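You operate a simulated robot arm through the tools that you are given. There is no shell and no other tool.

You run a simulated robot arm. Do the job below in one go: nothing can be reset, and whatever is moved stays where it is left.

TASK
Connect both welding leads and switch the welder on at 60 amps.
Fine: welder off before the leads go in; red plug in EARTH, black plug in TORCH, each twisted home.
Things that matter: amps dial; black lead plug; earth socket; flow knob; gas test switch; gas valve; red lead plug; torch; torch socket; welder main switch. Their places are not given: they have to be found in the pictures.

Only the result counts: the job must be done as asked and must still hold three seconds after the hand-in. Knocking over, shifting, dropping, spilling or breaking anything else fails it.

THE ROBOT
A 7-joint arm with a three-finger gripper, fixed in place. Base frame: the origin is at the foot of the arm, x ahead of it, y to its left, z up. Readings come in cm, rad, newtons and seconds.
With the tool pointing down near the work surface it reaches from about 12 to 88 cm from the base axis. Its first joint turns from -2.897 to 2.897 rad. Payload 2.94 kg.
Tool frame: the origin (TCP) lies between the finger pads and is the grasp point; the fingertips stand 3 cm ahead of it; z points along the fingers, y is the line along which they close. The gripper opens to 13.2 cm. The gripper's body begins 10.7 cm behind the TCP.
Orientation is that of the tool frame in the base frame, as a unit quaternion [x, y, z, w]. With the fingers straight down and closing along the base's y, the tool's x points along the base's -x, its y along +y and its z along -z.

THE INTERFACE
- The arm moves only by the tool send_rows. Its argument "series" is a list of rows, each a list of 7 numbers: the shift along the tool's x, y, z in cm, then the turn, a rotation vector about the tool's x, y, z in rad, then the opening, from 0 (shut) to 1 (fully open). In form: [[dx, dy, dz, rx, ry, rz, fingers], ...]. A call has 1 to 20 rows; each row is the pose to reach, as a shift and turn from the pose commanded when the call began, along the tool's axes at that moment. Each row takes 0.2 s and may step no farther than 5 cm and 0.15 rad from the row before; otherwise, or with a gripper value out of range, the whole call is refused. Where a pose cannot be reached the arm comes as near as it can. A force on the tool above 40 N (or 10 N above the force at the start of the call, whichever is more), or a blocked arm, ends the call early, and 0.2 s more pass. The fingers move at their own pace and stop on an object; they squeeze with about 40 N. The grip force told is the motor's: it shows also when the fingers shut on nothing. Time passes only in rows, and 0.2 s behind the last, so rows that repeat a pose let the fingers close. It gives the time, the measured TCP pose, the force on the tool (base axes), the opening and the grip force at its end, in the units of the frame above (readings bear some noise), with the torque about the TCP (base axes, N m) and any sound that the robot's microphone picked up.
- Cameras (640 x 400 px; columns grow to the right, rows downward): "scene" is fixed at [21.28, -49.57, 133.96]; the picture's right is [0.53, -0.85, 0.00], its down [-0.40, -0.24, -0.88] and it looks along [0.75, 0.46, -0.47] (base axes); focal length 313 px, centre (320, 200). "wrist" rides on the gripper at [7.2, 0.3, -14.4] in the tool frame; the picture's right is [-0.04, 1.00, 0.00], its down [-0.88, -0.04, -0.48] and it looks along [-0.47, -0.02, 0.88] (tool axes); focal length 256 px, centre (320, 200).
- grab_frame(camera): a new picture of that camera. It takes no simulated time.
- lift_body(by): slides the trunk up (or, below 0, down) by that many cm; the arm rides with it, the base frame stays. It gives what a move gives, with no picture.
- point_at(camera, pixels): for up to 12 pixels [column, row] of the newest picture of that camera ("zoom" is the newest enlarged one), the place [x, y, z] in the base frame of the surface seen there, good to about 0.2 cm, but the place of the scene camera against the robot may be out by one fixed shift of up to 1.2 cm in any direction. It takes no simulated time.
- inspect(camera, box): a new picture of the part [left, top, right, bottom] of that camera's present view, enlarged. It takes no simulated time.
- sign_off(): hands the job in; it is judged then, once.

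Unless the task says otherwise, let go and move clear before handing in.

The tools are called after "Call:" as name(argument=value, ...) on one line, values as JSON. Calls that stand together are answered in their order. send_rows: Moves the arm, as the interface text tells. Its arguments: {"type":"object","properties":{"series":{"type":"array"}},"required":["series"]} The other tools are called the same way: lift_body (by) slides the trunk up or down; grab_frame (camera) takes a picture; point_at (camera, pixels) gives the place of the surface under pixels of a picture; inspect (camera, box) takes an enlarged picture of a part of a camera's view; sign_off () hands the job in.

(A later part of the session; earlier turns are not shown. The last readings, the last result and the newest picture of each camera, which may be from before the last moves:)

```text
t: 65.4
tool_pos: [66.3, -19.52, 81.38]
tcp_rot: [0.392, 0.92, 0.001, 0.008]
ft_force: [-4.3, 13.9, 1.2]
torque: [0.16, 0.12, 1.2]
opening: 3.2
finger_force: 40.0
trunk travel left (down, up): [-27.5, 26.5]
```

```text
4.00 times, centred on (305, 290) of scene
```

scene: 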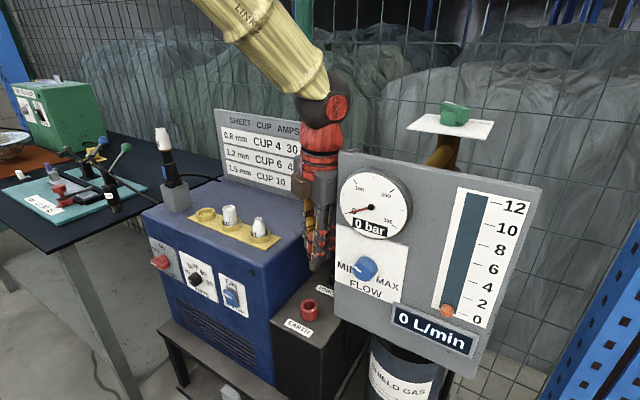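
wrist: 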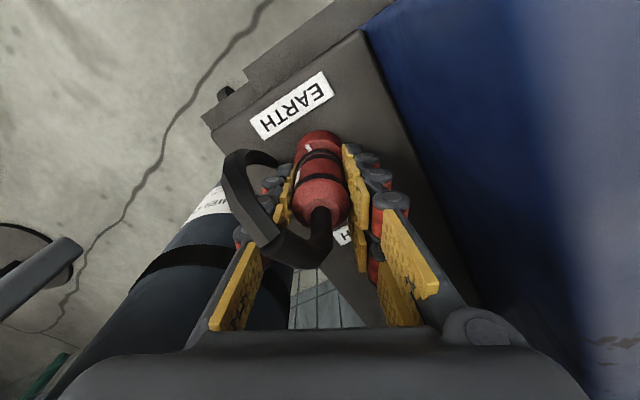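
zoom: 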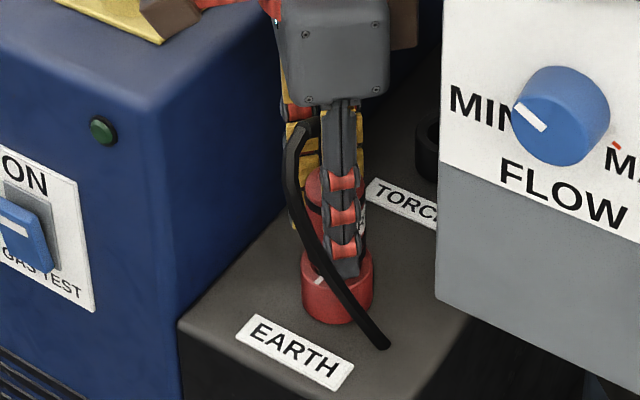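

The mark stayed put under 1.2 N·m while the hand slipped, so EARTH is at its stop. I'll open, rotate the empty hand back so the fingers clear the boot, then look.

Call:
send_rows(series=[[0, 0, 0, 0, 0, 0, 0.2], [0, 0, 0, 0, 0, 0, 0.4], [0, 0, 0, 0, 0, 0, 0.42], [0, 0, 0, 0, 0, -0.14, 0.42], [0, 0, 0, 0, 0, -0.28, 0.42], [0, 0, 0, 0, 0, -0.42, 0.42], [0, 0, 0, 0, 0, -0.56, 0.42], [0, 0, 0, 0, 0, -0.68, 0.42]])

Call:
grab_frame(camera="wrist")

Call:
inspect(camera="scene", box=[250, 220, 350, 340])

```text
t: 67.2
tool_pos: [66.47, -19.57, 81.44]
tcp_rot: [0.061, 0.998, 0.0, 0.008]
ft_force: [-0.1, 0.3, 0.8]
torque: [0.0, 0.0, -0.01]
opening: 5.55
finger_force: 0.1
trunk travel left (down, up): [-27.5, 26.5]
```

```text
taken
```

wrist: 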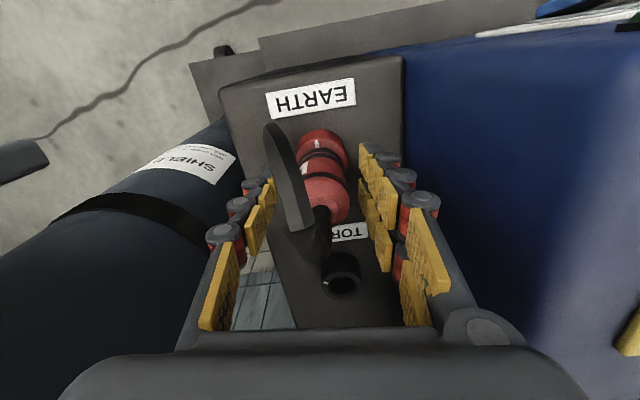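

```text
3.33 times, centred on (300, 280) of scene
```

zoom: 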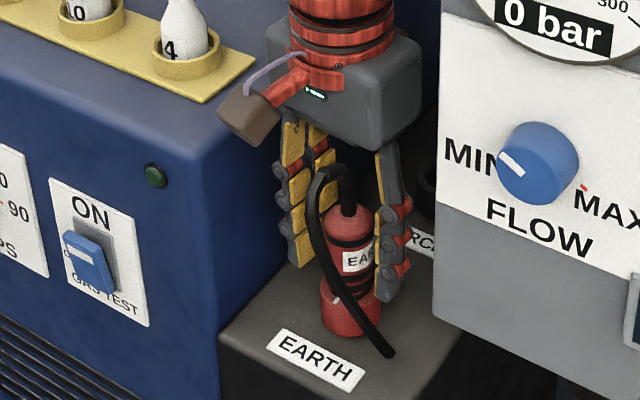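

The boot leans slightly toward the left finger, so I'll rotate another 0.3 rad and then lift straight up.

Call:
send_rows(series=[[0, 0, 0, 0, 0, -0.15, 0.5], [0, 0, 0, 0, 0, -0.3, 0.5], [0, 0, -1, 0, 0, -0.3, 0.5], [0, 0, -4, 0, 0, -0.3, 0.5], [0, 0, -8, 0, 0, -0.3, 0.5], [0, 0, -12, 0, 0, -0.3, 0.5], [0, 0, -16, 0, 0, -0.3, 0.5], [0, 0, -20, 0, 0, -0.3, 0.5]])

Call:
grab_frame(camera="wrist")

Call:
inspect(camera="scene", box=[250, 220, 350, 340])

```text
t: 69.0
tool_pos: [65.84, -19.56, 101.65]
tcp_rot: [-0.087, 0.996, -0.003, 0.008]
ft_force: [-0.3, -0.1, 0.3]
torque: [-0.01, 0.01, -0.02]
opening: 6.6
finger_force: 0.1
trunk travel left (down, up): [-27.5, 26.5]
```

```text
taken
```

wrist: 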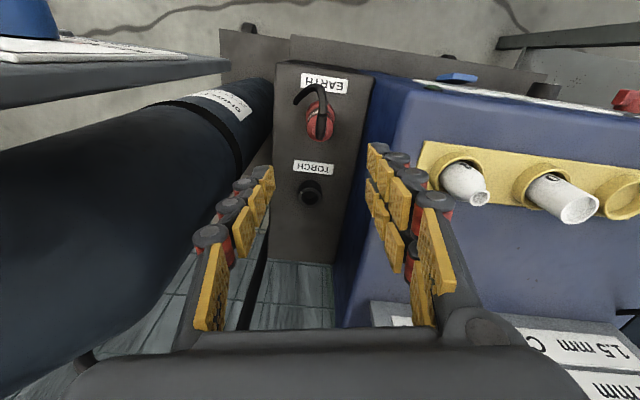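

```text
3.33 times, centred on (300, 280) of scene
```

zoom: 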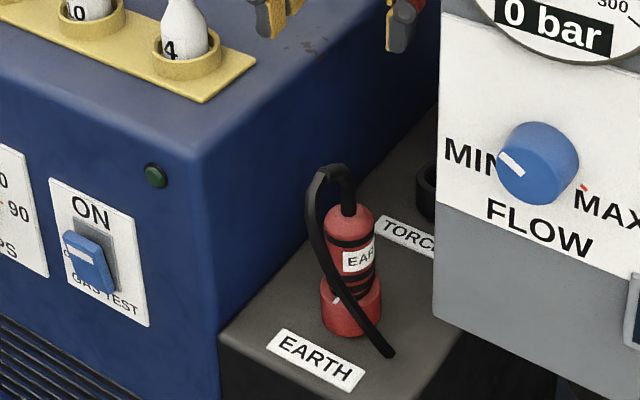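

EARTH is done: the red plug stands in its socket. Next I'll retract in front of the welder and head back to the table for the black plug.

Call:
send_rows(series=[[4.1, 0.72, -1.3, 0, 0, 0, 0.5], [8.2, 1.44, -2.6, 0, 0, 0, 0.5], [12.3, 2.16, -3.9, 0, 0, 0, 0.5], [16.4, 2.9, -5.2, 0, 0, 0, 0.5], [20.5, 3.6, -6.4, 0, 0, 0, 0.5], [19.7, 8, -6.4, 0, 0, 0.145, 0.5], [19, 12.3, -6.4, 0, 0, 0.29, 0.5], [18.2, 16.6, -6.4, 0, 0, 0.435, 0.5], [17.4, 21, -6.4, 0, 0, 0.58, 0.5], [16.6, 25.4, -6.4, 0, 0, 0.725, 0.5], [15.9, 29.7, -6.4, 0, 0, 0.87, 0.5], [15.1, 34, -6.4, 0, 0, 1.015, 0.5], [14.3, 38.4, -6.4, 0, 0, 1.16, 0.5], [13.6, 42.6, -6.4, 0, 0, 1.305, 0.5], [12.8, 47, -6.4, 0, 0, 1.45, 0.5], [12, 51.3, -6.4, 0, 0, 1.595, 0.5], [11.2, 55.7, -6.4, 0, 0, 1.745, 0.5]])

```text
t: 72.6
tool_pos: [45.27, 33.61, 107.5]
tcp_rot: [0.707, 0.707, 0.005, 0.007]
ft_force: [0.3, -0.3, 1.4]
torque: [-0.01, 0.0, -0.01]
opening: 6.61
finger_force: 0.1
trunk travel left (down, up): [-27.5, 26.5]
```

Call:
send_rows(series=[[4, 0, 0, 0, 0, 0, 0.5], [8, 2, 0, 0.005, 0, 0, 0.5], [11.5, 5, 0, 0.01, 0.001, 0, 0.5], [14, 8.5, 0.5, 0.017, 0.003, 0, 0.46], [14.8, 12.5, 2, 0.017, 0.003, 0, 0.46], [14.8, 15.5, 3.7, 0.017, 0.003, 0, 0.46], [14.8, 15.5, 3.7, 0.017, 0.003, 0, 0.46]])

Call:
grab_frame(camera="wrist")

Call:
inspect(camera="wrist", box=[260, 80, 380, 200])

```text
t: 74.2
tool_pos: [60.89, 48.16, 103.84]
tcp_rot: [0.707, 0.707, 0.001, 0.001]
ft_force: [-0.4, -0.1, 0.3]
torque: [-0.01, -0.02, 0.0]
opening: 6.09
finger_force: 0.1
trunk travel left (down, up): [-27.5, 26.5]
```

```text
taken
```

wrist: 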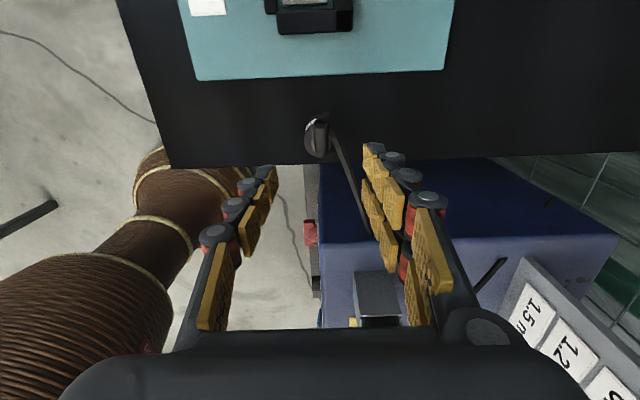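

```text
3.33 times, centred on (320, 140) of wrist
```

zoom: 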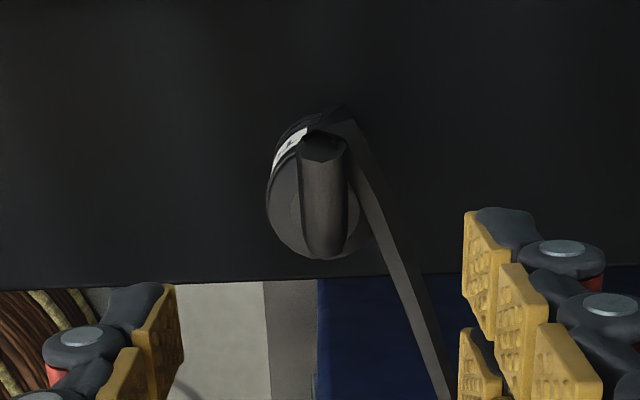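

The black plug sits at (318,137), just as the red one did before its grasp. I'll descend to z≈92 and re-measure.

Call:
send_rows(series=[[0.2, 0, 0, 0, 0, 0, 0.46], [0.2, 0, 4, 0, 0, 0, 0.46], [0.2, 0, 8, 0, 0, 0, 0.46], [0.2, 0, 10, 0, 0, 0, 0.46], [0.2, 0, 11.9, 0, 0, 0, 0.46], [0.2, 0, 11.9, 0, 0, 0, 0.46]])

Call:
grab_frame(camera="wrist")

Call:
point_at(camera="wrist", pixels=[[315, 158], [315, 172], [300, 185], [340, 190], [295, 200], [330, 170], [305, 215], [310, 245], [337, 180]])

```text
t: 75.6
tool_pos: [60.7, 48.23, 92.19]
tcp_rot: [0.706, 0.708, 0.0, 0.0]
ft_force: [0.8, 0.1, -0.3]
torque: [-0.01, -0.01, -0.02]
opening: 6.09
finger_force: 0.1
trunk travel left (down, up): [-27.5, 26.5]
```

```text
taken
```

wrist: 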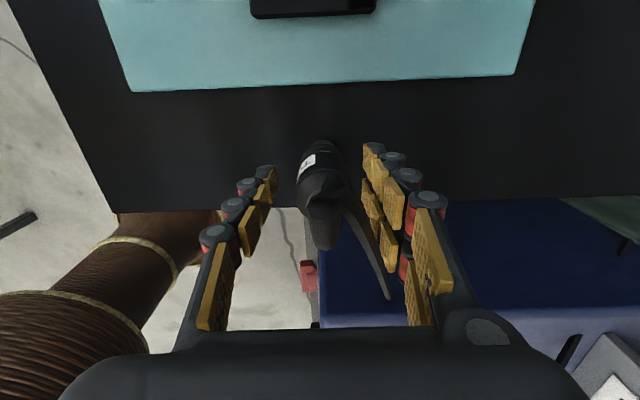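

```text
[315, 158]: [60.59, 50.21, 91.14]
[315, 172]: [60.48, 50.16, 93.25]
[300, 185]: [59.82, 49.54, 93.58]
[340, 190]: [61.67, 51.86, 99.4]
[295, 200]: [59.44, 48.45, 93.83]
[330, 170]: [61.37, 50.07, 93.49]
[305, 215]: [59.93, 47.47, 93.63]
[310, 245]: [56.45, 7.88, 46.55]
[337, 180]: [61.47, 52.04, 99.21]
```

The black plug's axis is ≈(61.0, 48.45). I'll shift 0.25 cm and close.

Call:
send_rows(series=[[0.22, 0.27, 0.2, 0, 0, 0, 0.46], [0.22, 0.27, 0.2, 0, 0, 0, 0.4], [0.22, 0.27, 0.2, 0, 0, 0, 0.32], [0.22, 0.27, 0.2, 0, 0, 0, 0.2], [0.22, 0.27, 0.2, 0, 0, 0, 0], [0.22, 0.27, 0.2, 0, 0, 0, 0], [0.22, 0.27, 0.2, 0, 0, 0, 0]])

Call:
grab_frame(camera="wrist")

Call:
inspect(camera="scene", box=[50, 130, 170, 250])

```text
t: 77.2
tool_pos: [60.95, 48.54, 91.92]
tcp_rot: [0.706, 0.708, 0.002, 0.001]
ft_force: [-0.5, 1.4, 1.2]
torque: [0.01, -0.05, -0.01]
opening: 3.2
finger_force: 40.3
trunk travel left (down, up): [-27.5, 26.5]
```

```text
taken
```

wrist: 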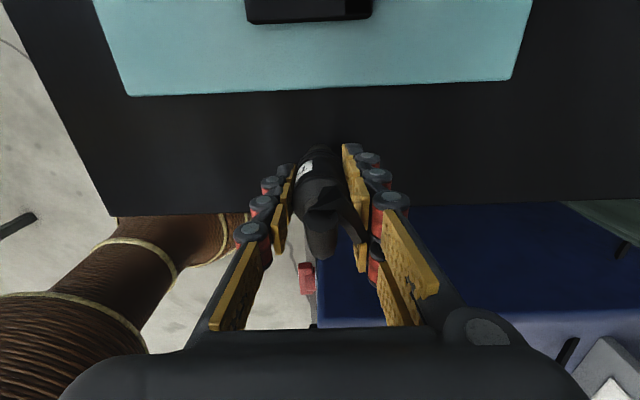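

```text
3.33 times, centred on (110, 190) of scene
```

zoom: 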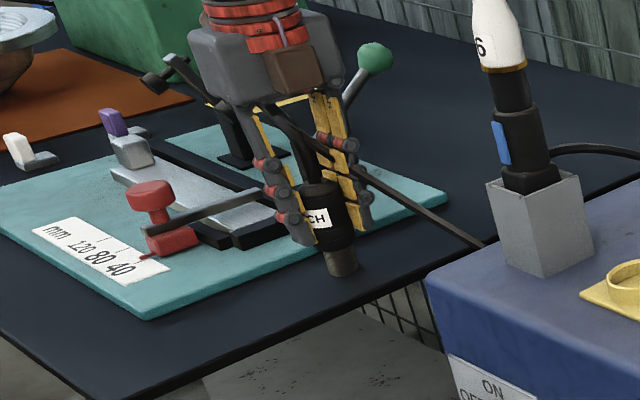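

Gripped (3.2 cm). I'll lift it, pull back to x≈45, and carry it in front of the welder while turning the boot to 180°.

Call:
send_rows(series=[[0, 0, -4, 0, 0, 0, 0], [0, 0, -8, 0, 0, 0, 0], [0, 0, -12, 0, 0, 0, 0], [0, -4, -12, 0, 0, 0, 0], [0, -8, -12, 0, 0, 0, 0], [0, -12, -12, 0, 0, 0, 0], [0, -16, -12, 0, 0, 0, 0], [-4.8, -16, -12, 0, 0, 0, 0], [-9.6, -16, -12, 0, 0, -0.13, 0], [-14.4, -16, -12, 0, 0, -0.26, 0], [-19.2, -16, -12, 0, 0, -0.39, 0], [-24, -16, -12, 0, 0, -0.52, 0], [-28.8, -16, -12, 0, 0, -0.65, 0], [-33.6, -16, -12, 0, 0, -0.78, 0], [-38.4, -16, -12, 0, 0, -0.91, 0], [-43.2, -16, -12, 0, 0, -1.04, 0], [-48, -16, -12, 0, 0, -1.17, 0], [-52.8, -16, -12, 0, 0, -1.3, 0], [-57.6, -16, -12, 0, 0, -1.43, 0], [-62.4, -16, -12, 0, 0, -1.57, 0]])

Call:
grab_frame(camera="wrist")

Call:
grab_frame(camera="scene")

```text
t: 81.4
tool_pos: [45.22, -14.0, 104.03]
tcp_rot: [-0.001, 1.0, 0.0, 0.001]
ft_force: [-0.6, -0.6, -0.9]
torque: [0.03, 0.02, 0.03]
opening: 3.18
finger_force: 40.1
trunk travel left (down, up): [-27.5, 26.5]
```

```text
taken
```

wrist: 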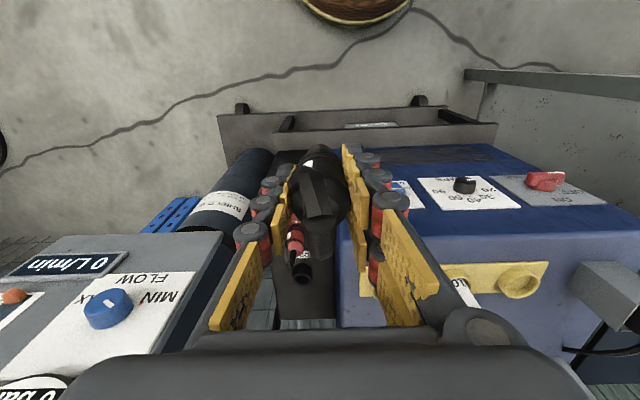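

```text
taken
```

scene: 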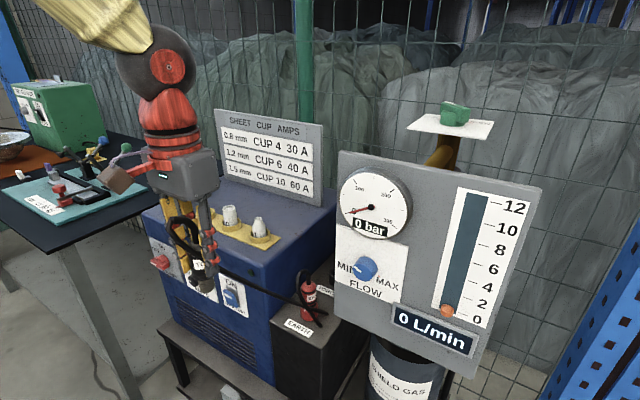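

The black plug is held and the arm is at (45.2,−14.0,104). I'll go forward over the TORCH socket, then turn the boot to 243°.

Call:
send_rows(series=[[-2, -3, 0, 0, 0, 0, 0], [-6, -5.4, 0, 0, 0, 0, 0], [-10.5, -5.4, 0, 0, 0, 0, 0], [-15, -5.4, 0, 0, 0, 0, 0], [-19.5, -5.4, 0, 0, 0, 0, 0], [-24, -5.4, 0, 0, 0, 0, 0], [-28, -5.4, 0, 0, 0, 0, 0], [-32, -5.4, 0, 0, 0, 0, 0], [-34.8, -5.4, 0, 0, 0, 0, 0], [-34.8, -5.4, 0, 0, 0, 0, 0]])

Call:
grab_frame(camera="scene")

Call:
grab_frame(camera="wrist")

```text
t: 83.6
tool_pos: [80.05, -18.91, 103.96]
tcp_rot: [-0.001, 1.0, -0.001, 0.001]
ft_force: [0.0, -0.4, -0.9]
torque: [-0.02, -0.01, -0.02]
opening: 3.14
finger_force: 40.3
trunk travel left (down, up): [-27.5, 26.5]
```

```text
taken
```

scene: 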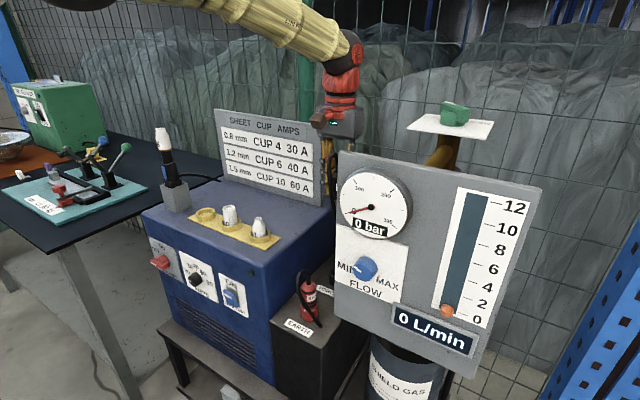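

```text
taken
```

wrist: 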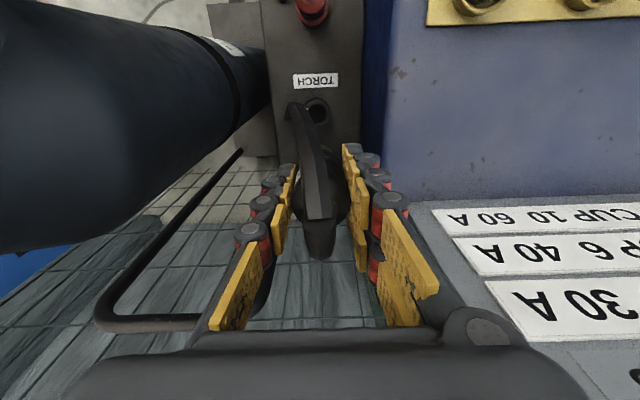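

Call:
send_rows(series=[[0, 0, 0, 0, 0, -0.14, 0], [0, 0, 0, 0, 0, -0.28, 0], [0, 0, 0, 0, 0, -0.42, 0], [0, -0.2, 0, 0, 0, -0.56, 0], [0, -0.4, 0, 0, 0, -0.7, 0], [0, -0.5, 0, 0, 0, -0.84, 0], [0, -0.5, 0, 0, 0, -0.98, 0], [0, -0.5, 0, 0, 0, -1.1, 0], [0, -0.5, 4, 0, 0, -1.1, 0], [0, -0.5, 8, 0, 0, -1.1, 0], [0, -0.5, 12, 0, 0, -1.1, 0], [0, -0.5, 16, 0, 0, -1.1, 0], [0, -0.5, 17.5, 0, 0, -1.1, 0], [0, -0.5, 17.5, 0, 0, -1.1, 0]])

Call:
grab_frame(camera="wrist")

Call:
inspect(camera="wrist", box=[280, 85, 360, 165])

```text
t: 86.6
tool_pos: [79.93, -19.77, 86.29]
tcp_rot: [-0.523, 0.852, -0.001, 0.0]
ft_force: [-0.1, 0.2, -0.8]
torque: [-0.02, 0.02, -0.02]
opening: 3.17
finger_force: 40.1
trunk travel left (down, up): [-27.5, 26.5]
```

```text
taken
```

wrist: 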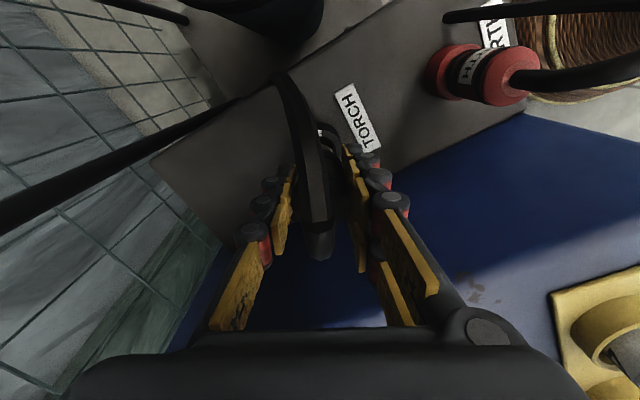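

```text
5.00 times, centred on (320, 125) of wrist
```

zoom: 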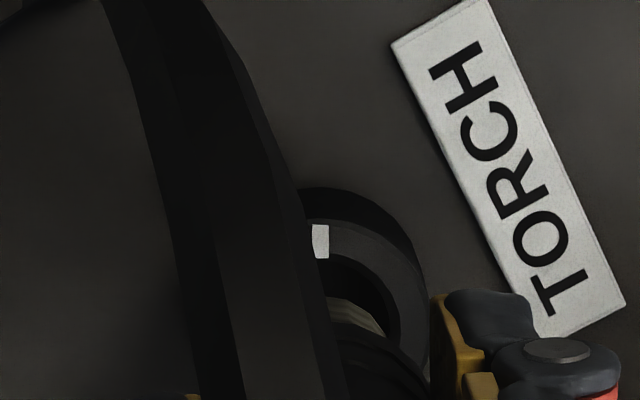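

Call:
point_at(camera="zoom", pixels=[[321, 241], [340, 240], [360, 247], [380, 262], [400, 285], [412, 310], [420, 345], [355, 318], [330, 310], [395, 320]])

Call:
inspect(camera="scene", box=[290, 230, 350, 320])

```text
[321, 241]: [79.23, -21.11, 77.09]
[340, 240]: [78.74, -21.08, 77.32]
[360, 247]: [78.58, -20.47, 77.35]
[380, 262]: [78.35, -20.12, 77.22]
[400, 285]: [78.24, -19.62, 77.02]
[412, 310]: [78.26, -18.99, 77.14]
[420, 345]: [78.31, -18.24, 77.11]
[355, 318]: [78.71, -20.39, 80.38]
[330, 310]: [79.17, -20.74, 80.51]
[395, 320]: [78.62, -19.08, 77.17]
```

```text
4.44 times, centred on (320, 275) of scene
```

zoom: 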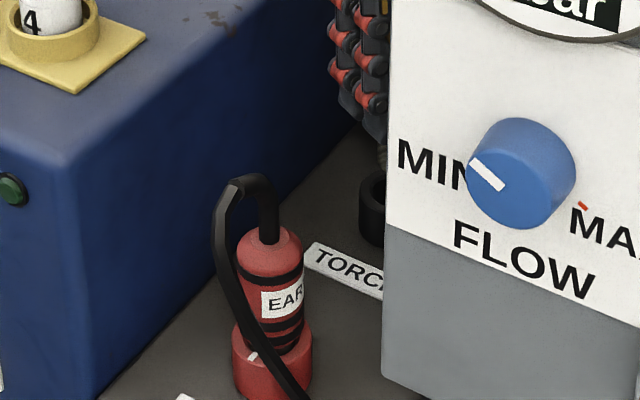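

The TORCH rim fits ≈(80.0,−19.57), and the mark again lines up with the boot. I'll make a 0.15 cm correction and lower slowly.

Call:
send_rows(series=[[-0.14, 0.02, 0, 0, 0, 0, 0], [-0.14, 0.02, 1, 0, 0, 0, 0], [-0.14, 0.02, 2, 0, 0, 0, 0], [-0.14, 0.02, 2.5, 0, 0, 0, 0], [-0.14, 0.02, 3, 0, 0, 0, 0], [-0.14, 0.02, 3.4, 0, 0, 0, 0]])

Call:
inspect(camera="wrist", box=[280, 85, 360, 165])

```text
t: 88.0
tool_pos: [79.98, -19.46, 83.0]
tcp_rot: [-0.523, 0.852, 0.0, 0.0]
ft_force: [-0.2, 0.7, -1.5]
torque: [0.01, 0.01, 0.0]
opening: 3.17
finger_force: 40.1
trunk travel left (down, up): [-27.5, 26.5]
```

```text
5.00 times, centred on (320, 125) of wrist
```

zoom: 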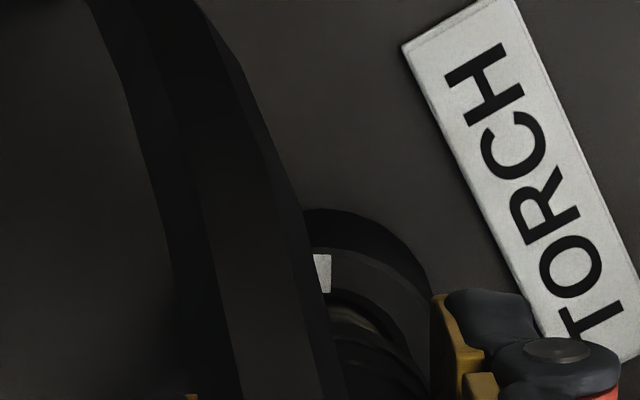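

The tip is 1 cm into the bore with no contact. I'll continue down to seat it.

Call:
send_rows(series=[[0, 0, 0.4, 0, 0, 0, 0], [0, 0, 0.8, 0, 0, 0, 0], [0, 0, 1.1, 0, 0, 0, 0], [0, 0, 1.3, 0, 0, 0, 0], [0, 0, 1.5, 0, 0, 0, 0]])

Call:
inspect(camera="scene", box=[290, 210, 350, 300])

```text
t: 89.2
tool_pos: [80.0, -19.59, 81.78]
tcp_rot: [-0.523, 0.852, -0.001, 0.002]
ft_force: [-10.2, 3.4, 13.9]
torque: [0.19, 0.75, 0.03]
opening: 3.17
finger_force: 40.2
trunk travel left (down, up): [-27.5, 26.5]
```

```text
4.44 times, centred on (320, 255) of scene
```

zoom: 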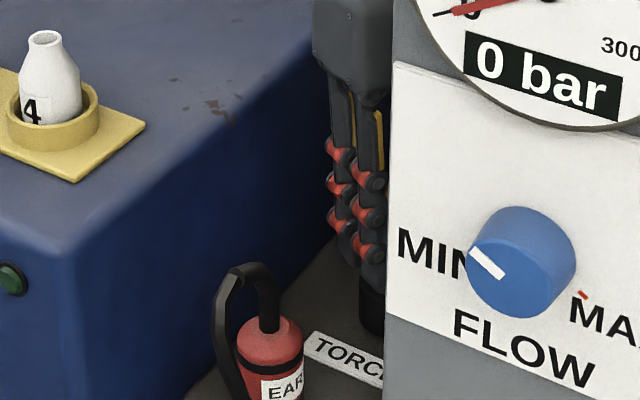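

It has seated at the same depth as the red plug (81.78, 14 N). I'll press slightly more, then twist clockwise in two stages.

Call:
send_rows(series=[[0.05, 0.1, 0.15, 0, 0, 0, 0], [0.05, 0.1, 0.15, 0, 0, 0.1, 0], [0.05, 0.1, 0.15, 0, 0, 0.2, 0], [0.05, 0.1, 0.15, 0, 0, 0.3, 0], [0.05, 0.1, 0.15, 0, 0, 0.4, 0], [0.05, 0.1, 0.15, 0, 0, 0.5, 0], [0.05, 0.1, 0.15, 0, 0, 0.6, 0], [0.05, 0.1, 0.15, 0, 0, 0.7, 0], [0.05, 0.1, 0.15, 0, 0, 0.8, 0]])

Call:
grab_frame(camera="wrist")

Call:
inspect(camera="wrist", box=[270, 110, 370, 200])

```text
t: 91.2
tool_pos: [80.12, -19.63, 81.72]
tcp_rot: [-0.15, 0.989, -0.002, 0.004]
ft_force: [0.8, 0.1, 37.6]
torque: [-0.09, -0.06, 0.01]
opening: 3.17
finger_force: 40.3
trunk travel left (down, up): [-27.5, 26.5]
```

```text
taken
```

wrist: 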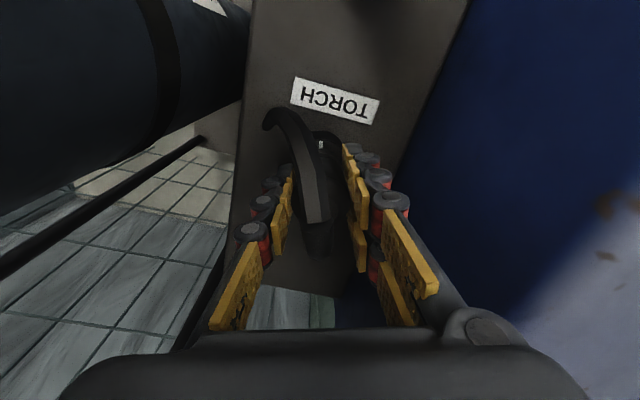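

```text
4.44 times, centred on (320, 155) of wrist
```

zoom: 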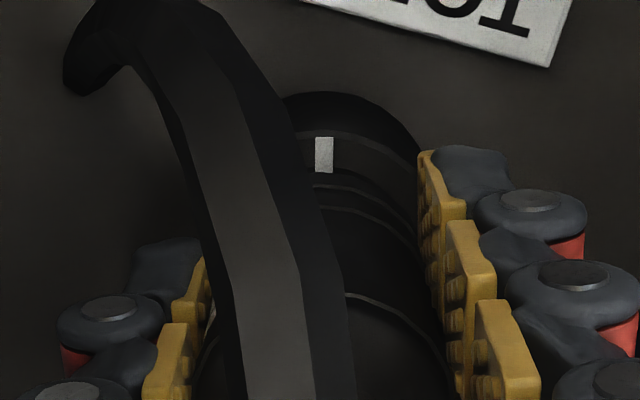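

The TORCH mark turned along with the plug and seating force is 38 N. I'll reduce the push slightly and twist on to the stop.

Call:
send_rows(series=[[0, 0, -0.1, 0, 0, 0.1, 0], [0, 0, -0.1, 0, 0, 0.2, 0], [0, 0, -0.1, 0, 0, 0.3, 0], [0, 0, -0.1, 0, 0, 0.4, 0], [0, 0, -0.1, 0, 0, 0.5, 0], [0, 0, -0.1, 0, 0, 0.6, 0], [0, 0, -0.1, 0, 0, 0.7, 0], [0, 0, -0.1, 0, 0, 0.8, 0]])

Call:
grab_frame(camera="wrist")

Call:
inspect(camera="wrist", box=[270, 110, 370, 200])

Call:
point_at(camera="wrist", pixels=[[310, 147], [309, 145], [311, 149]])

```text
t: 93.0
tool_pos: [79.96, -19.53, 81.45]
tcp_rot: [0.248, 0.969, -0.001, 0.0]
ft_force: [4.4, 1.5, 19.7]
torque: [0.11, -0.26, 0.97]
opening: 3.18
finger_force: 40.2
trunk travel left (down, up): [-27.5, 26.5]
```

```text
taken
```

wrist: 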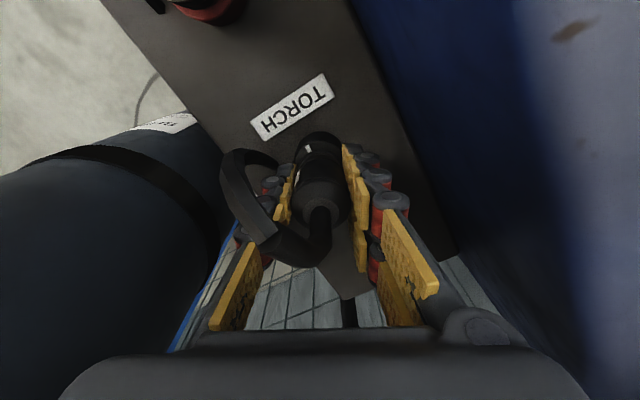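

```text
4.44 times, centred on (320, 155) of wrist
```

zoom: 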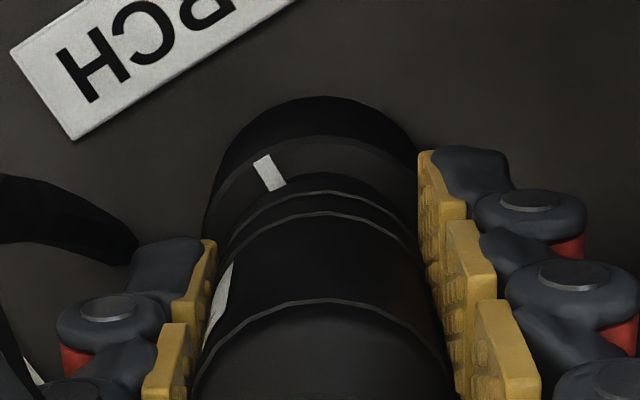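

```text
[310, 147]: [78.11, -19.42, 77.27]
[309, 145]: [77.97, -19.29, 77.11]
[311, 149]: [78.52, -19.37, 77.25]
```

Same end state as EARTH: the mark is at ≈175° with 0.97 N·m resisting. I'll push a little further against the stop, then open and turn the empty hand back.

Call:
send_rows(series=[[0, 0, 0, 0, 0, 0.1, 0], [0, 0, 0, 0, 0, 0.2, 0], [0, 0, 0, 0, 0, 0.25, 0], [0, 0, 0, 0, 0, 0.25, 0.2], [0, 0, 0, 0, 0, 0.25, 0.42], [0, 0, 0, 0, 0, 0.25, 0.45], [0, 0, 0, 0, 0, 0.12, 0.45], [0, 0, 0, 0, 0, 0, 0.45], [0, 0, 0, 0, 0, -0.14, 0.45], [0, 0, 0, 0, 0, -0.28, 0.45], [0, 0, 0, 0, 0, -0.42, 0.48], [0, 0, 0, 0, 0, -0.56, 0.5], [0, 0, 0, 0, 0, -0.68, 0.5]])

Call:
grab_frame(camera="wrist")

```text
t: 95.8
tool_pos: [79.92, -19.71, 81.52]
tcp_rot: [-0.091, 0.996, 0.0, 0.001]
ft_force: [0.2, 0.4, -0.1]
torque: [0.02, -0.02, -0.02]
opening: 6.61
finger_force: 0.0
trunk travel left (down, up): [-27.5, 26.5]
```

```text
taken
```

wrist: 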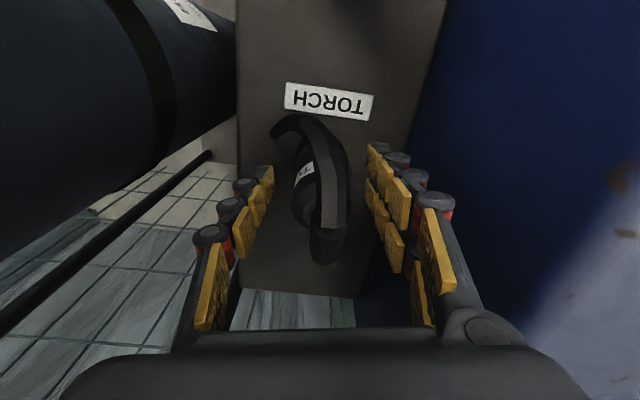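

The boot is centred between the open fingers. I'll lift straight up and then retreat toward the robot.

Call:
send_rows(series=[[0, 0, -1, 0, 0, 0, 0.5], [0, 0, -4, 0, 0, 0, 0.5], [0, 0, -8, 0, 0, 0, 0.5], [0, 0, -12, 0, 0, 0, 0.5], [0, 0, -16, 0, 0, 0, 0.5], [0, 0, -20.5, 0, 0, 0, 0.5], [0, 0, -23, 0, 0, 0, 0.5], [4.8, 0.85, -23, 0, 0, 0, 0.5], [9.6, 1.7, -23, 0, 0, 0, 0.5], [14.4, 2.55, -23, 0, 0, 0, 0.5], [19.2, 3.4, -23, 0, 0, 0, 0.5], [24, 4.25, -23, 0, 0, 0, 0.5], [28.8, 5.1, -23, 0, 0, 0, 0.5], [32, 5.7, -23, 0, 0, 0, 0.5]])

Call:
grab_frame(camera="wrist")

Call:
inspect(camera="wrist", box=[260, 130, 380, 230])

Call:
grab_frame(camera="scene")

```text
t: 98.8
tool_pos: [47.43, -19.78, 104.64]
tcp_rot: [-0.09, 0.996, 0.0, 0.001]
ft_force: [0.3, -1.1, -0.7]
torque: [0.02, 0.0, -0.01]
opening: 6.6
finger_force: 0.2
trunk travel left (down, up): [-27.5, 26.5]
```

```text
taken
```

wrist: 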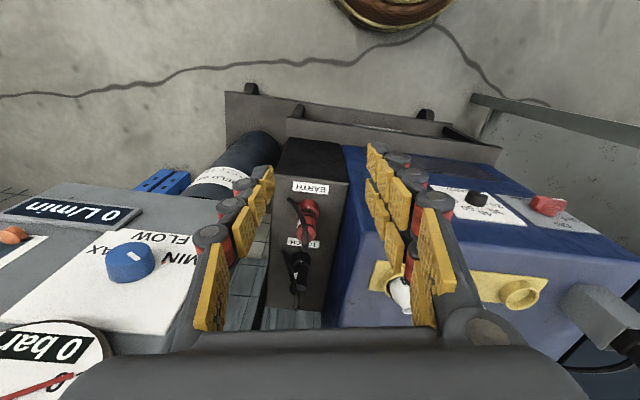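

```text
4.00 times, centred on (320, 180) of wrist
```

zoom: 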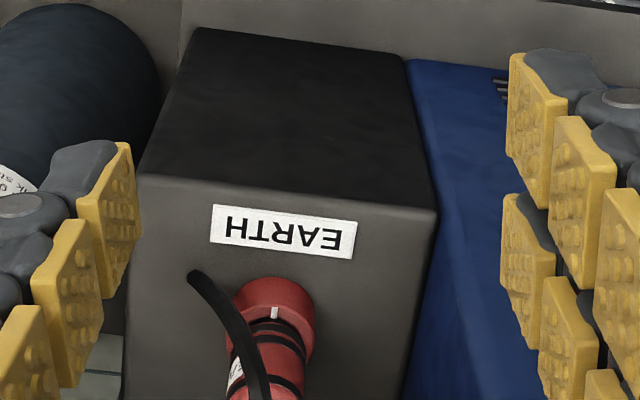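

```text
taken
```

scene: 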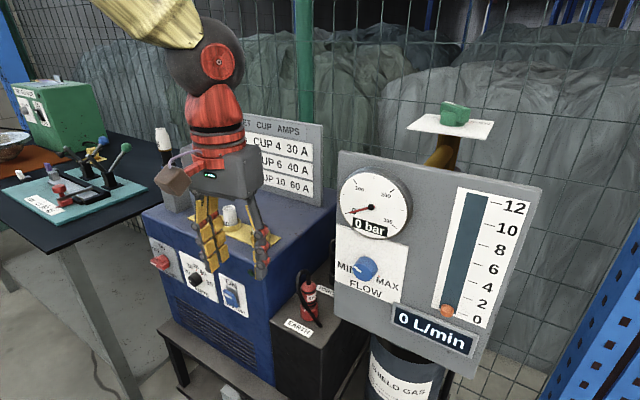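

Both plugs stand in their sockets. Next is the amps dial: I'll go in front of the welder at y≈12 and pitch the hand level.

Call:
send_rows(series=[[3, 3.5, -1, 0, 0, 0.02, 0.5], [4, 8, -2, 0, 0, 0.05, 0.5], [3.5, 12, -3, 0, 0, 0.08, 0.5], [3, 16, -4, 0, 0, 0.1, 0.5], [2.4, 20, -5, 0, 0, 0.12, 0.5], [1.8, 24, -6, 0, 0, 0.14, 0.5], [1.2, 28.2, -6.4, 0, 0, 0.16, 0.5], [0.6, 32.4, -6.4, 0, 0, 0.18, 0.5]])

Call:
send_rows(series=[[-1, 0, 1, 0, -0.14, 0, 0.5], [-2, 0, 2, 0, -0.28, 0, 0.5], [-3, 0, 3, 0, -0.42, 0, 0.5], [-4, 0, 4, 0, -0.56, 0, 0.5], [-5, 0, 5, 0, -0.7, 0, 0.5], [-6, 0, 6, 0, -0.84, 0, 0.5], [-7.5, 0, 7, 0, -0.98, 0, 0.5], [-9, 0, 7.5, 0, -1.12, 0, 0.5], [-10, 0, 7.5, 0, -1.26, 0, 0.5], [-10.5, 0, 7.5, 0, -1.4, 0, 0.5], [-10.5, 0, 7.5, 0, -1.54, 0, 0.5], [-10.5, 0, 7.5, 0, -1.57, 0, 0.5]])

Call:
grab_frame(camera="scene")

```text
t: 100.6
tool_pos: [40.69, 12.01, 110.89]
tcp_rot: [0.0, 1.0, 0.0, 0.001]
ft_force: [1.4, 0.3, 0.7]
torque: [0.02, -0.01, -0.01]
opening: 6.57
finger_force: 0.1
trunk travel left (down, up): [-27.5, 26.5]
```

```text
t: 103.2
tool_pos: [52.12, 13.45, 105.23]
tcp_rot: [-0.004, 0.709, -0.008, 0.705]
ft_force: [0.2, 1.5, 0.2]
torque: [0.02, 0.01, -0.04]
opening: 6.6
finger_force: 0.1
out of reach, approached as far as the arm can: row 11, 12
trunk travel left (down, up): [-27.5, 26.5]
```

```text
taken
```

scene: 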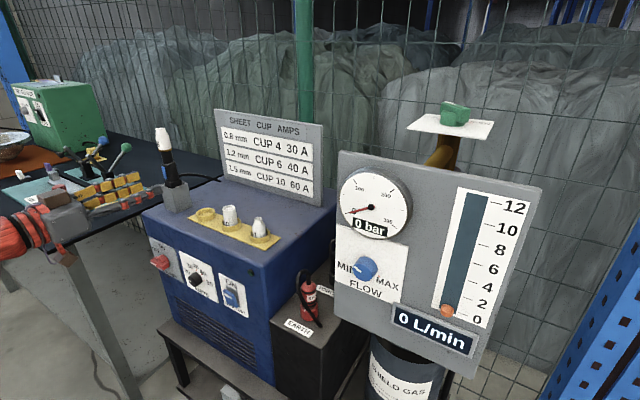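

Call:
lift_body(by=-27)

Call:
send_rows(series=[[0, 0, 0, 0, 0, -0.14, 0.45], [0, 0, 0, 0, 0, -0.28, 0.45], [0, 0, 0, 0, 0, -0.42, 0.45], [0, 0, 0, 0, 0, -0.56, 0.45], [0, 0, 0, 0, 0, -0.7, 0.45], [0, 0, 0, 0, 0, -0.84, 0.45], [0, 0, 0, 0, 0, -0.98, 0.45], [0, 0, 0, 0, 0, -1.12, 0.45], [0, 0, 0, 0, 0, -1.26, 0.45], [0, 0, 0, 0, 0, -1.4, 0.45], [0, 0, 0, 0, 0, -1.54, 0.45]])

Call:
grab_frame(camera="wrist")

```text
t: 105.9
tool_pos: [52.09, 13.3, 78.47]
tcp_rot: [-0.004, 0.71, -0.009, 0.704]
ft_force: [0.0, 0.0, -0.1]
torque: [0.0, -0.02, 0.01]
opening: 6.61
finger_force: 0.1
trunk travel left (down, up): [-0.5, 53.5]
```

```text
t: 108.3
tool_pos: [51.9, 13.35, 78.38]
tcp_rot: [-0.497, 0.506, -0.497, 0.499]
ft_force: [0.3, -0.1, -0.1]
torque: [0.0, 0.02, 0.04]
opening: 5.93
finger_force: 0.0
trunk travel left (down, up): [-0.5, 53.5]
```

```text
taken
```

wrist: 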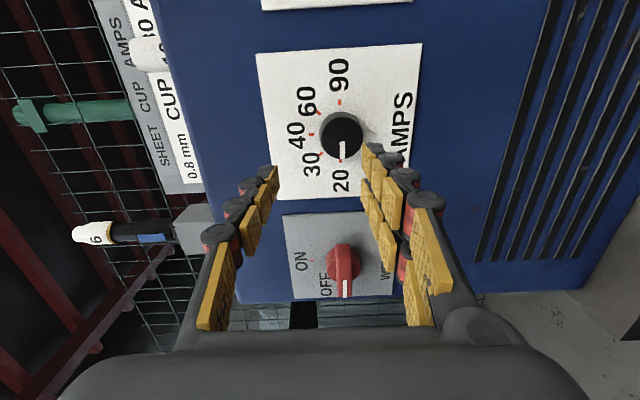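

The view is clear: the dial is at (340,133) with its mark on 20. I'll measure its centre and the ticks.

Call:
inspect(camera="wrist", box=[250, 40, 430, 210])

Call:
point_at(camera="wrist", pixels=[[341, 133], [325, 133], [356, 133], [341, 118], [341, 150], [330, 120], [300, 70], [340, 245], [343, 265], [343, 290]])

```text
2.35 times, centred on (340, 125) of wrist
```

zoom: 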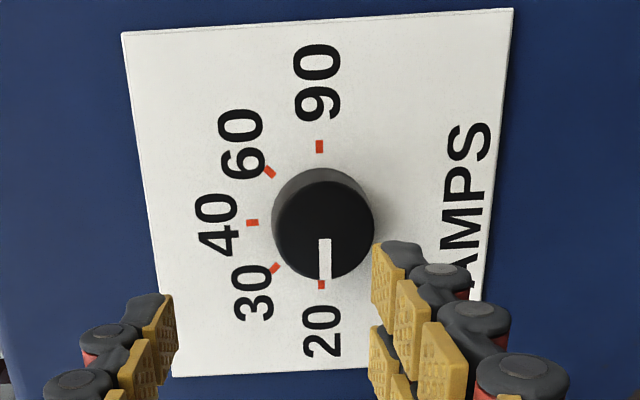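

```text
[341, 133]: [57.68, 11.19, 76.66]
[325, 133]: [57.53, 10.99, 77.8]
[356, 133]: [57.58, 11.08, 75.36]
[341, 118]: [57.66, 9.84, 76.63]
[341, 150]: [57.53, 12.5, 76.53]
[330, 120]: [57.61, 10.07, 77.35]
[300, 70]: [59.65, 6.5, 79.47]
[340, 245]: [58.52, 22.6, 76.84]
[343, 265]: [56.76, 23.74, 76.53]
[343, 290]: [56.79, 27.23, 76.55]
```

The dial axis is ≈(y 11.5, z 76.6) with radius 1.7. I'll centre, advance to x≈55.8 and grip it from above and below.

Call:
send_rows(series=[[1.0, 1.0, 0, 0, 0, 0, 0.45], [1.85, 1.76, 0, 0, 0, 0, 0.45], [1.85, 1.76, 2, 0, 0, 0, 0.45], [1.85, 1.76, 3.9, 0, 0, 0, 0.45]])

Call:
grab_frame(camera="wrist")

Call:
inspect(camera="scene", box=[130, 225, 270, 325])

```text
t: 109.3
tool_pos: [55.97, 11.38, 76.48]
tcp_rot: [-0.497, 0.507, -0.496, 0.499]
ft_force: [-0.5, -0.4, -0.5]
torque: [0.04, 0.01, 0.03]
opening: 5.94
finger_force: 0.2
trunk travel left (down, up): [-0.5, 53.5]
```

```text
taken
```

wrist: 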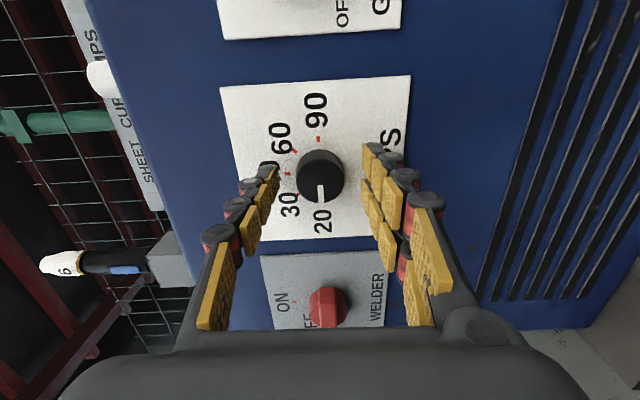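

```text
4.00 times, centred on (200, 275) of scene
```

zoom: 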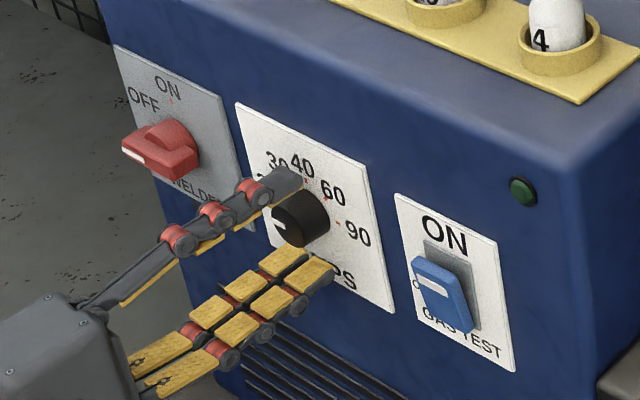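

Call:
inspect(camera="wrist", box=[270, 130, 370, 220])

Call:
point_at(camera="zoom", pixels=[[220, 200], [320, 200], [300, 130], [310, 280], [240, 240], [225, 150], [220, 290], [330, 210]])

```text
4.44 times, centred on (320, 175) of wrist
```

zoom: 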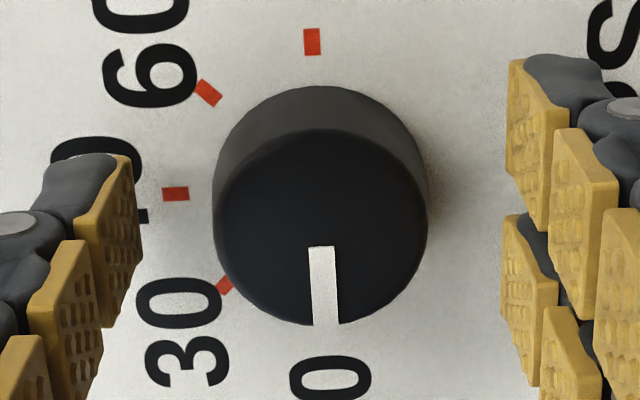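

```text
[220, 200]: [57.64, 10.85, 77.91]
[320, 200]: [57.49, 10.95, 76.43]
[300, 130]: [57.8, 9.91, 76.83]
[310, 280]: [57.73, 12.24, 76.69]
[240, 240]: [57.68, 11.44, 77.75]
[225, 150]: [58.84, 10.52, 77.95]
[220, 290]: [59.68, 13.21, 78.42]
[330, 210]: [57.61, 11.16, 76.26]
```

The dial is centred (y 11.38, z 76.43). I'll close and turn clockwise 40° first.

Call:
send_rows(series=[[0, 0, 0, 0, 0, 0, 0.2], [0, 0, 0, 0, 0, 0, 0], [0, 0, 0, 0, 0, 0, 0], [0, 0, 0, 0, 0, 0, 0], [0, 0, 0, 0, 0, 0.14, 0], [0, 0, 0, 0, 0, 0.28, 0], [0, 0, 0, 0, 0, 0.42, 0], [0, 0, 0, 0, 0, 0.56, 0], [0, 0, 0, 0, 0, 0.7, 0]])

Call:
inspect(camera="wrist", box=[240, 90, 400, 240])

```text
t: 111.3
tool_pos: [55.9, 11.41, 76.44]
tcp_rot: [-0.291, 0.647, -0.294, 0.64]
ft_force: [7.0, -2.9, -1.8]
torque: [0.03, 0.11, 0.02]
opening: 3.43
finger_force: 45.0
trunk travel left (down, up): [-0.5, 53.5]
```

```text
2.67 times, centred on (320, 165) of wrist
```

zoom: 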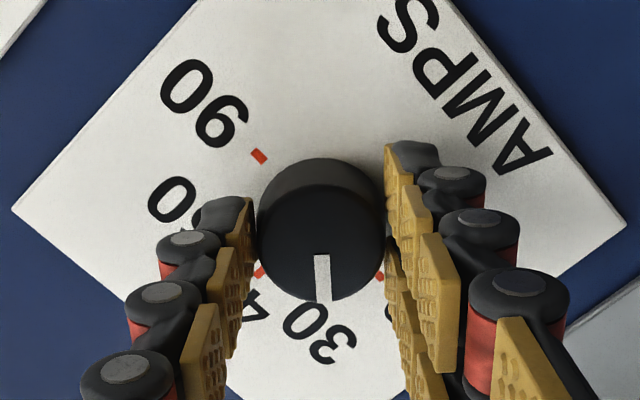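

The dial follows the hand with little force and is now near 30. I'll turn another 45° to 40.

Call:
send_rows(series=[[0, 0, 0, 0, 0, 0.14, 0], [0, 0, 0, 0, 0, 0.28, 0], [0, 0, 0, 0, 0, 0.42, 0], [0, 0, 0, 0, 0, 0.56, 0], [0, 0, 0, 0, 0, 0.7, 0], [0, 0, 0, 0, 0, 0.84, 0]])

Call:
inspect(camera="wrist", box=[240, 90, 400, 240])

```text
t: 112.7
tool_pos: [55.95, 11.49, 76.53]
tcp_rot: [-0.003, 0.716, -0.017, 0.698]
ft_force: [5.6, -23.1, -19.6]
torque: [0.08, -0.15, -0.26]
opening: 3.47
finger_force: 45.9
out of reach, approached as far as the arm can: row 6
trunk travel left (down, up): [-0.5, 53.5]
```

```text
2.67 times, centred on (320, 165) of wrist
```

zoom: 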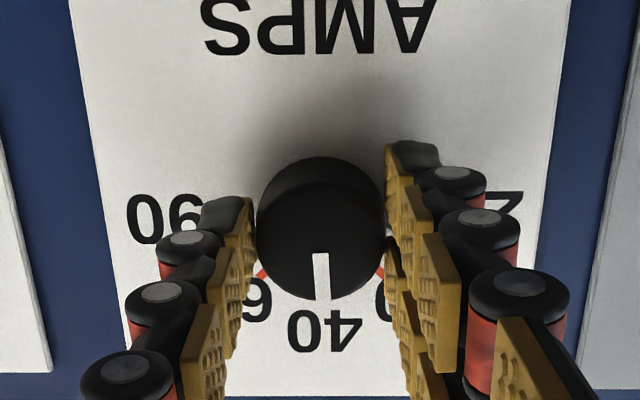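

At 40 now, and the wrist is at its limit for this roll. I'll open, roll the hand back about 1 rad, and regrip for the last 45°.

Call:
send_rows(series=[[0, 0, 0, 0, 0, 0, 0.3], [0, 0, 0, 0, 0, 0, 0.42], [0, 0, 0, 0, 0, -0.14, 0.42], [0, 0, 0, 0, 0, -0.28, 0.42], [0, 0, 0, 0, 0, -0.42, 0.42], [0, 0, 0, 0, 0, -0.56, 0.42], [0, 0, 0, 0, 0, -0.7, 0.42], [0, 0, 0, 0, 0, -0.84, 0.42], [0, 0, 0, 0, 0, -0.98, 0.42], [0, 0, 0, 0, 0, -1.12, 0.42]])

Call:
inspect(camera="wrist", box=[240, 90, 400, 240])

```text
t: 114.9
tool_pos: [56.18, 12.0, 77.27]
tcp_rot: [-0.381, 0.599, -0.382, 0.592]
ft_force: [0.7, 0.7, 0.0]
torque: [-0.01, 0.0, -0.02]
opening: 5.58
finger_force: 0.1
trunk travel left (down, up): [-0.5, 53.5]
```

```text
2.67 times, centred on (320, 165) of wrist
```

zoom: 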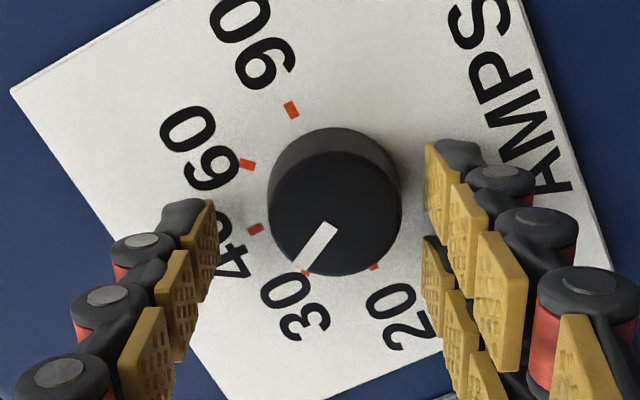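

The mark fell back to about 30: when released, the hand sprang off-centre to (12.0, 77.3) and likely dragged the dial. I'll recentre with the fingers wider, roll back a further 0.6 rad, and then regrip.

Call:
send_rows(series=[[0.5, 0.25, -0.1, 0, 0, 0, 0.5], [0.906, 0.486, -0.25, 0, 0, 0, 0.5], [0.906, 0.486, -0.25, 0, 0, -0.14, 0.5], [0.906, 0.486, -0.25, 0, 0, -0.28, 0.5], [0.906, 0.486, -0.25, 0, 0, -0.42, 0.5], [0.906, 0.486, -0.25, 0, 0, -0.56, 0.5], [0.906, 0.486, -0.25, 0, 0, -0.62, 0.5]])

Call:
inspect(camera="wrist", box=[240, 90, 400, 240])

```text
t: 116.5
tool_pos: [55.75, 11.35, 76.31]
tcp_rot: [0.545, -0.454, 0.544, -0.448]
ft_force: [0.1, 0.8, -0.4]
torque: [0.0, 0.03, 0.0]
opening: 6.58
finger_force: 0.1
trunk travel left (down, up): [-0.5, 53.5]
```

```text
2.67 times, centred on (320, 165) of wrist
```

zoom: 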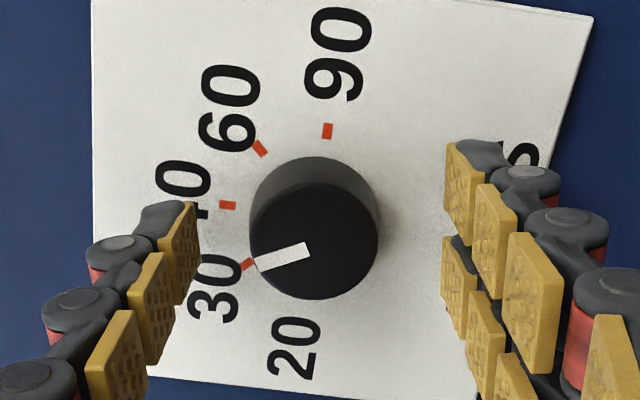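

There are no detents; the mark sits about 17° short of 40, so about 62° remains to 60. The hand is now centred and free of its limit, so I'll grip and turn 1.08 rad.

Call:
send_rows(series=[[0, 0, 0, 0, 0, 0, 0.3], [0, 0, 0, 0, 0, 0, 0], [0, 0, 0, 0, 0, 0, 0], [0, 0, 0, 0, 0, 0, 0], [0, 0, 0, 0, 0, 0, 0], [0, 0, 0, 0, 0, 0.14, 0], [0, 0, 0, 0, 0, 0.28, 0], [0, 0, 0, 0, 0, 0.42, 0], [0, 0, 0, 0, 0, 0.56, 0], [0, 0, 0, 0, 0, 0.7, 0], [0, 0, 0, 0, 0, 0.84, 0], [0, 0, 0, 0, 0, 0.98, 0], [0, 0, 0, 0, 0, 1.08, 0], [0, 0, 0, 0, 0, 1.08, 0]])

Call:
inspect(camera="wrist", box=[240, 90, 400, 240])

```text
t: 119.5
tool_pos: [55.85, 11.33, 76.42]
tcp_rot: [-0.234, 0.67, -0.235, 0.664]
ft_force: [2.9, 9.4, 12.8]
torque: [0.05, -0.43, 0.36]
opening: 3.45
finger_force: 44.7
trunk travel left (down, up): [-0.5, 53.5]
```

```text
2.67 times, centred on (320, 165) of wrist
```

zoom: 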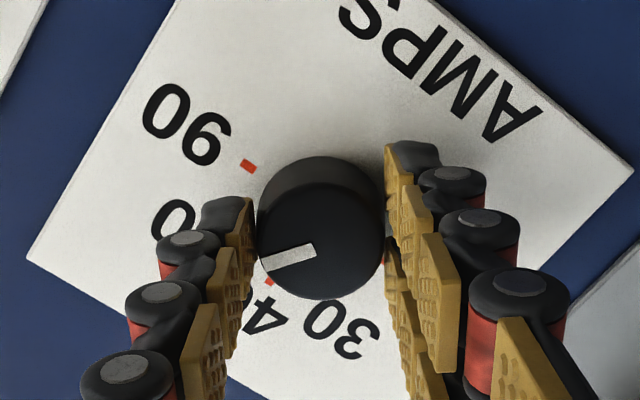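

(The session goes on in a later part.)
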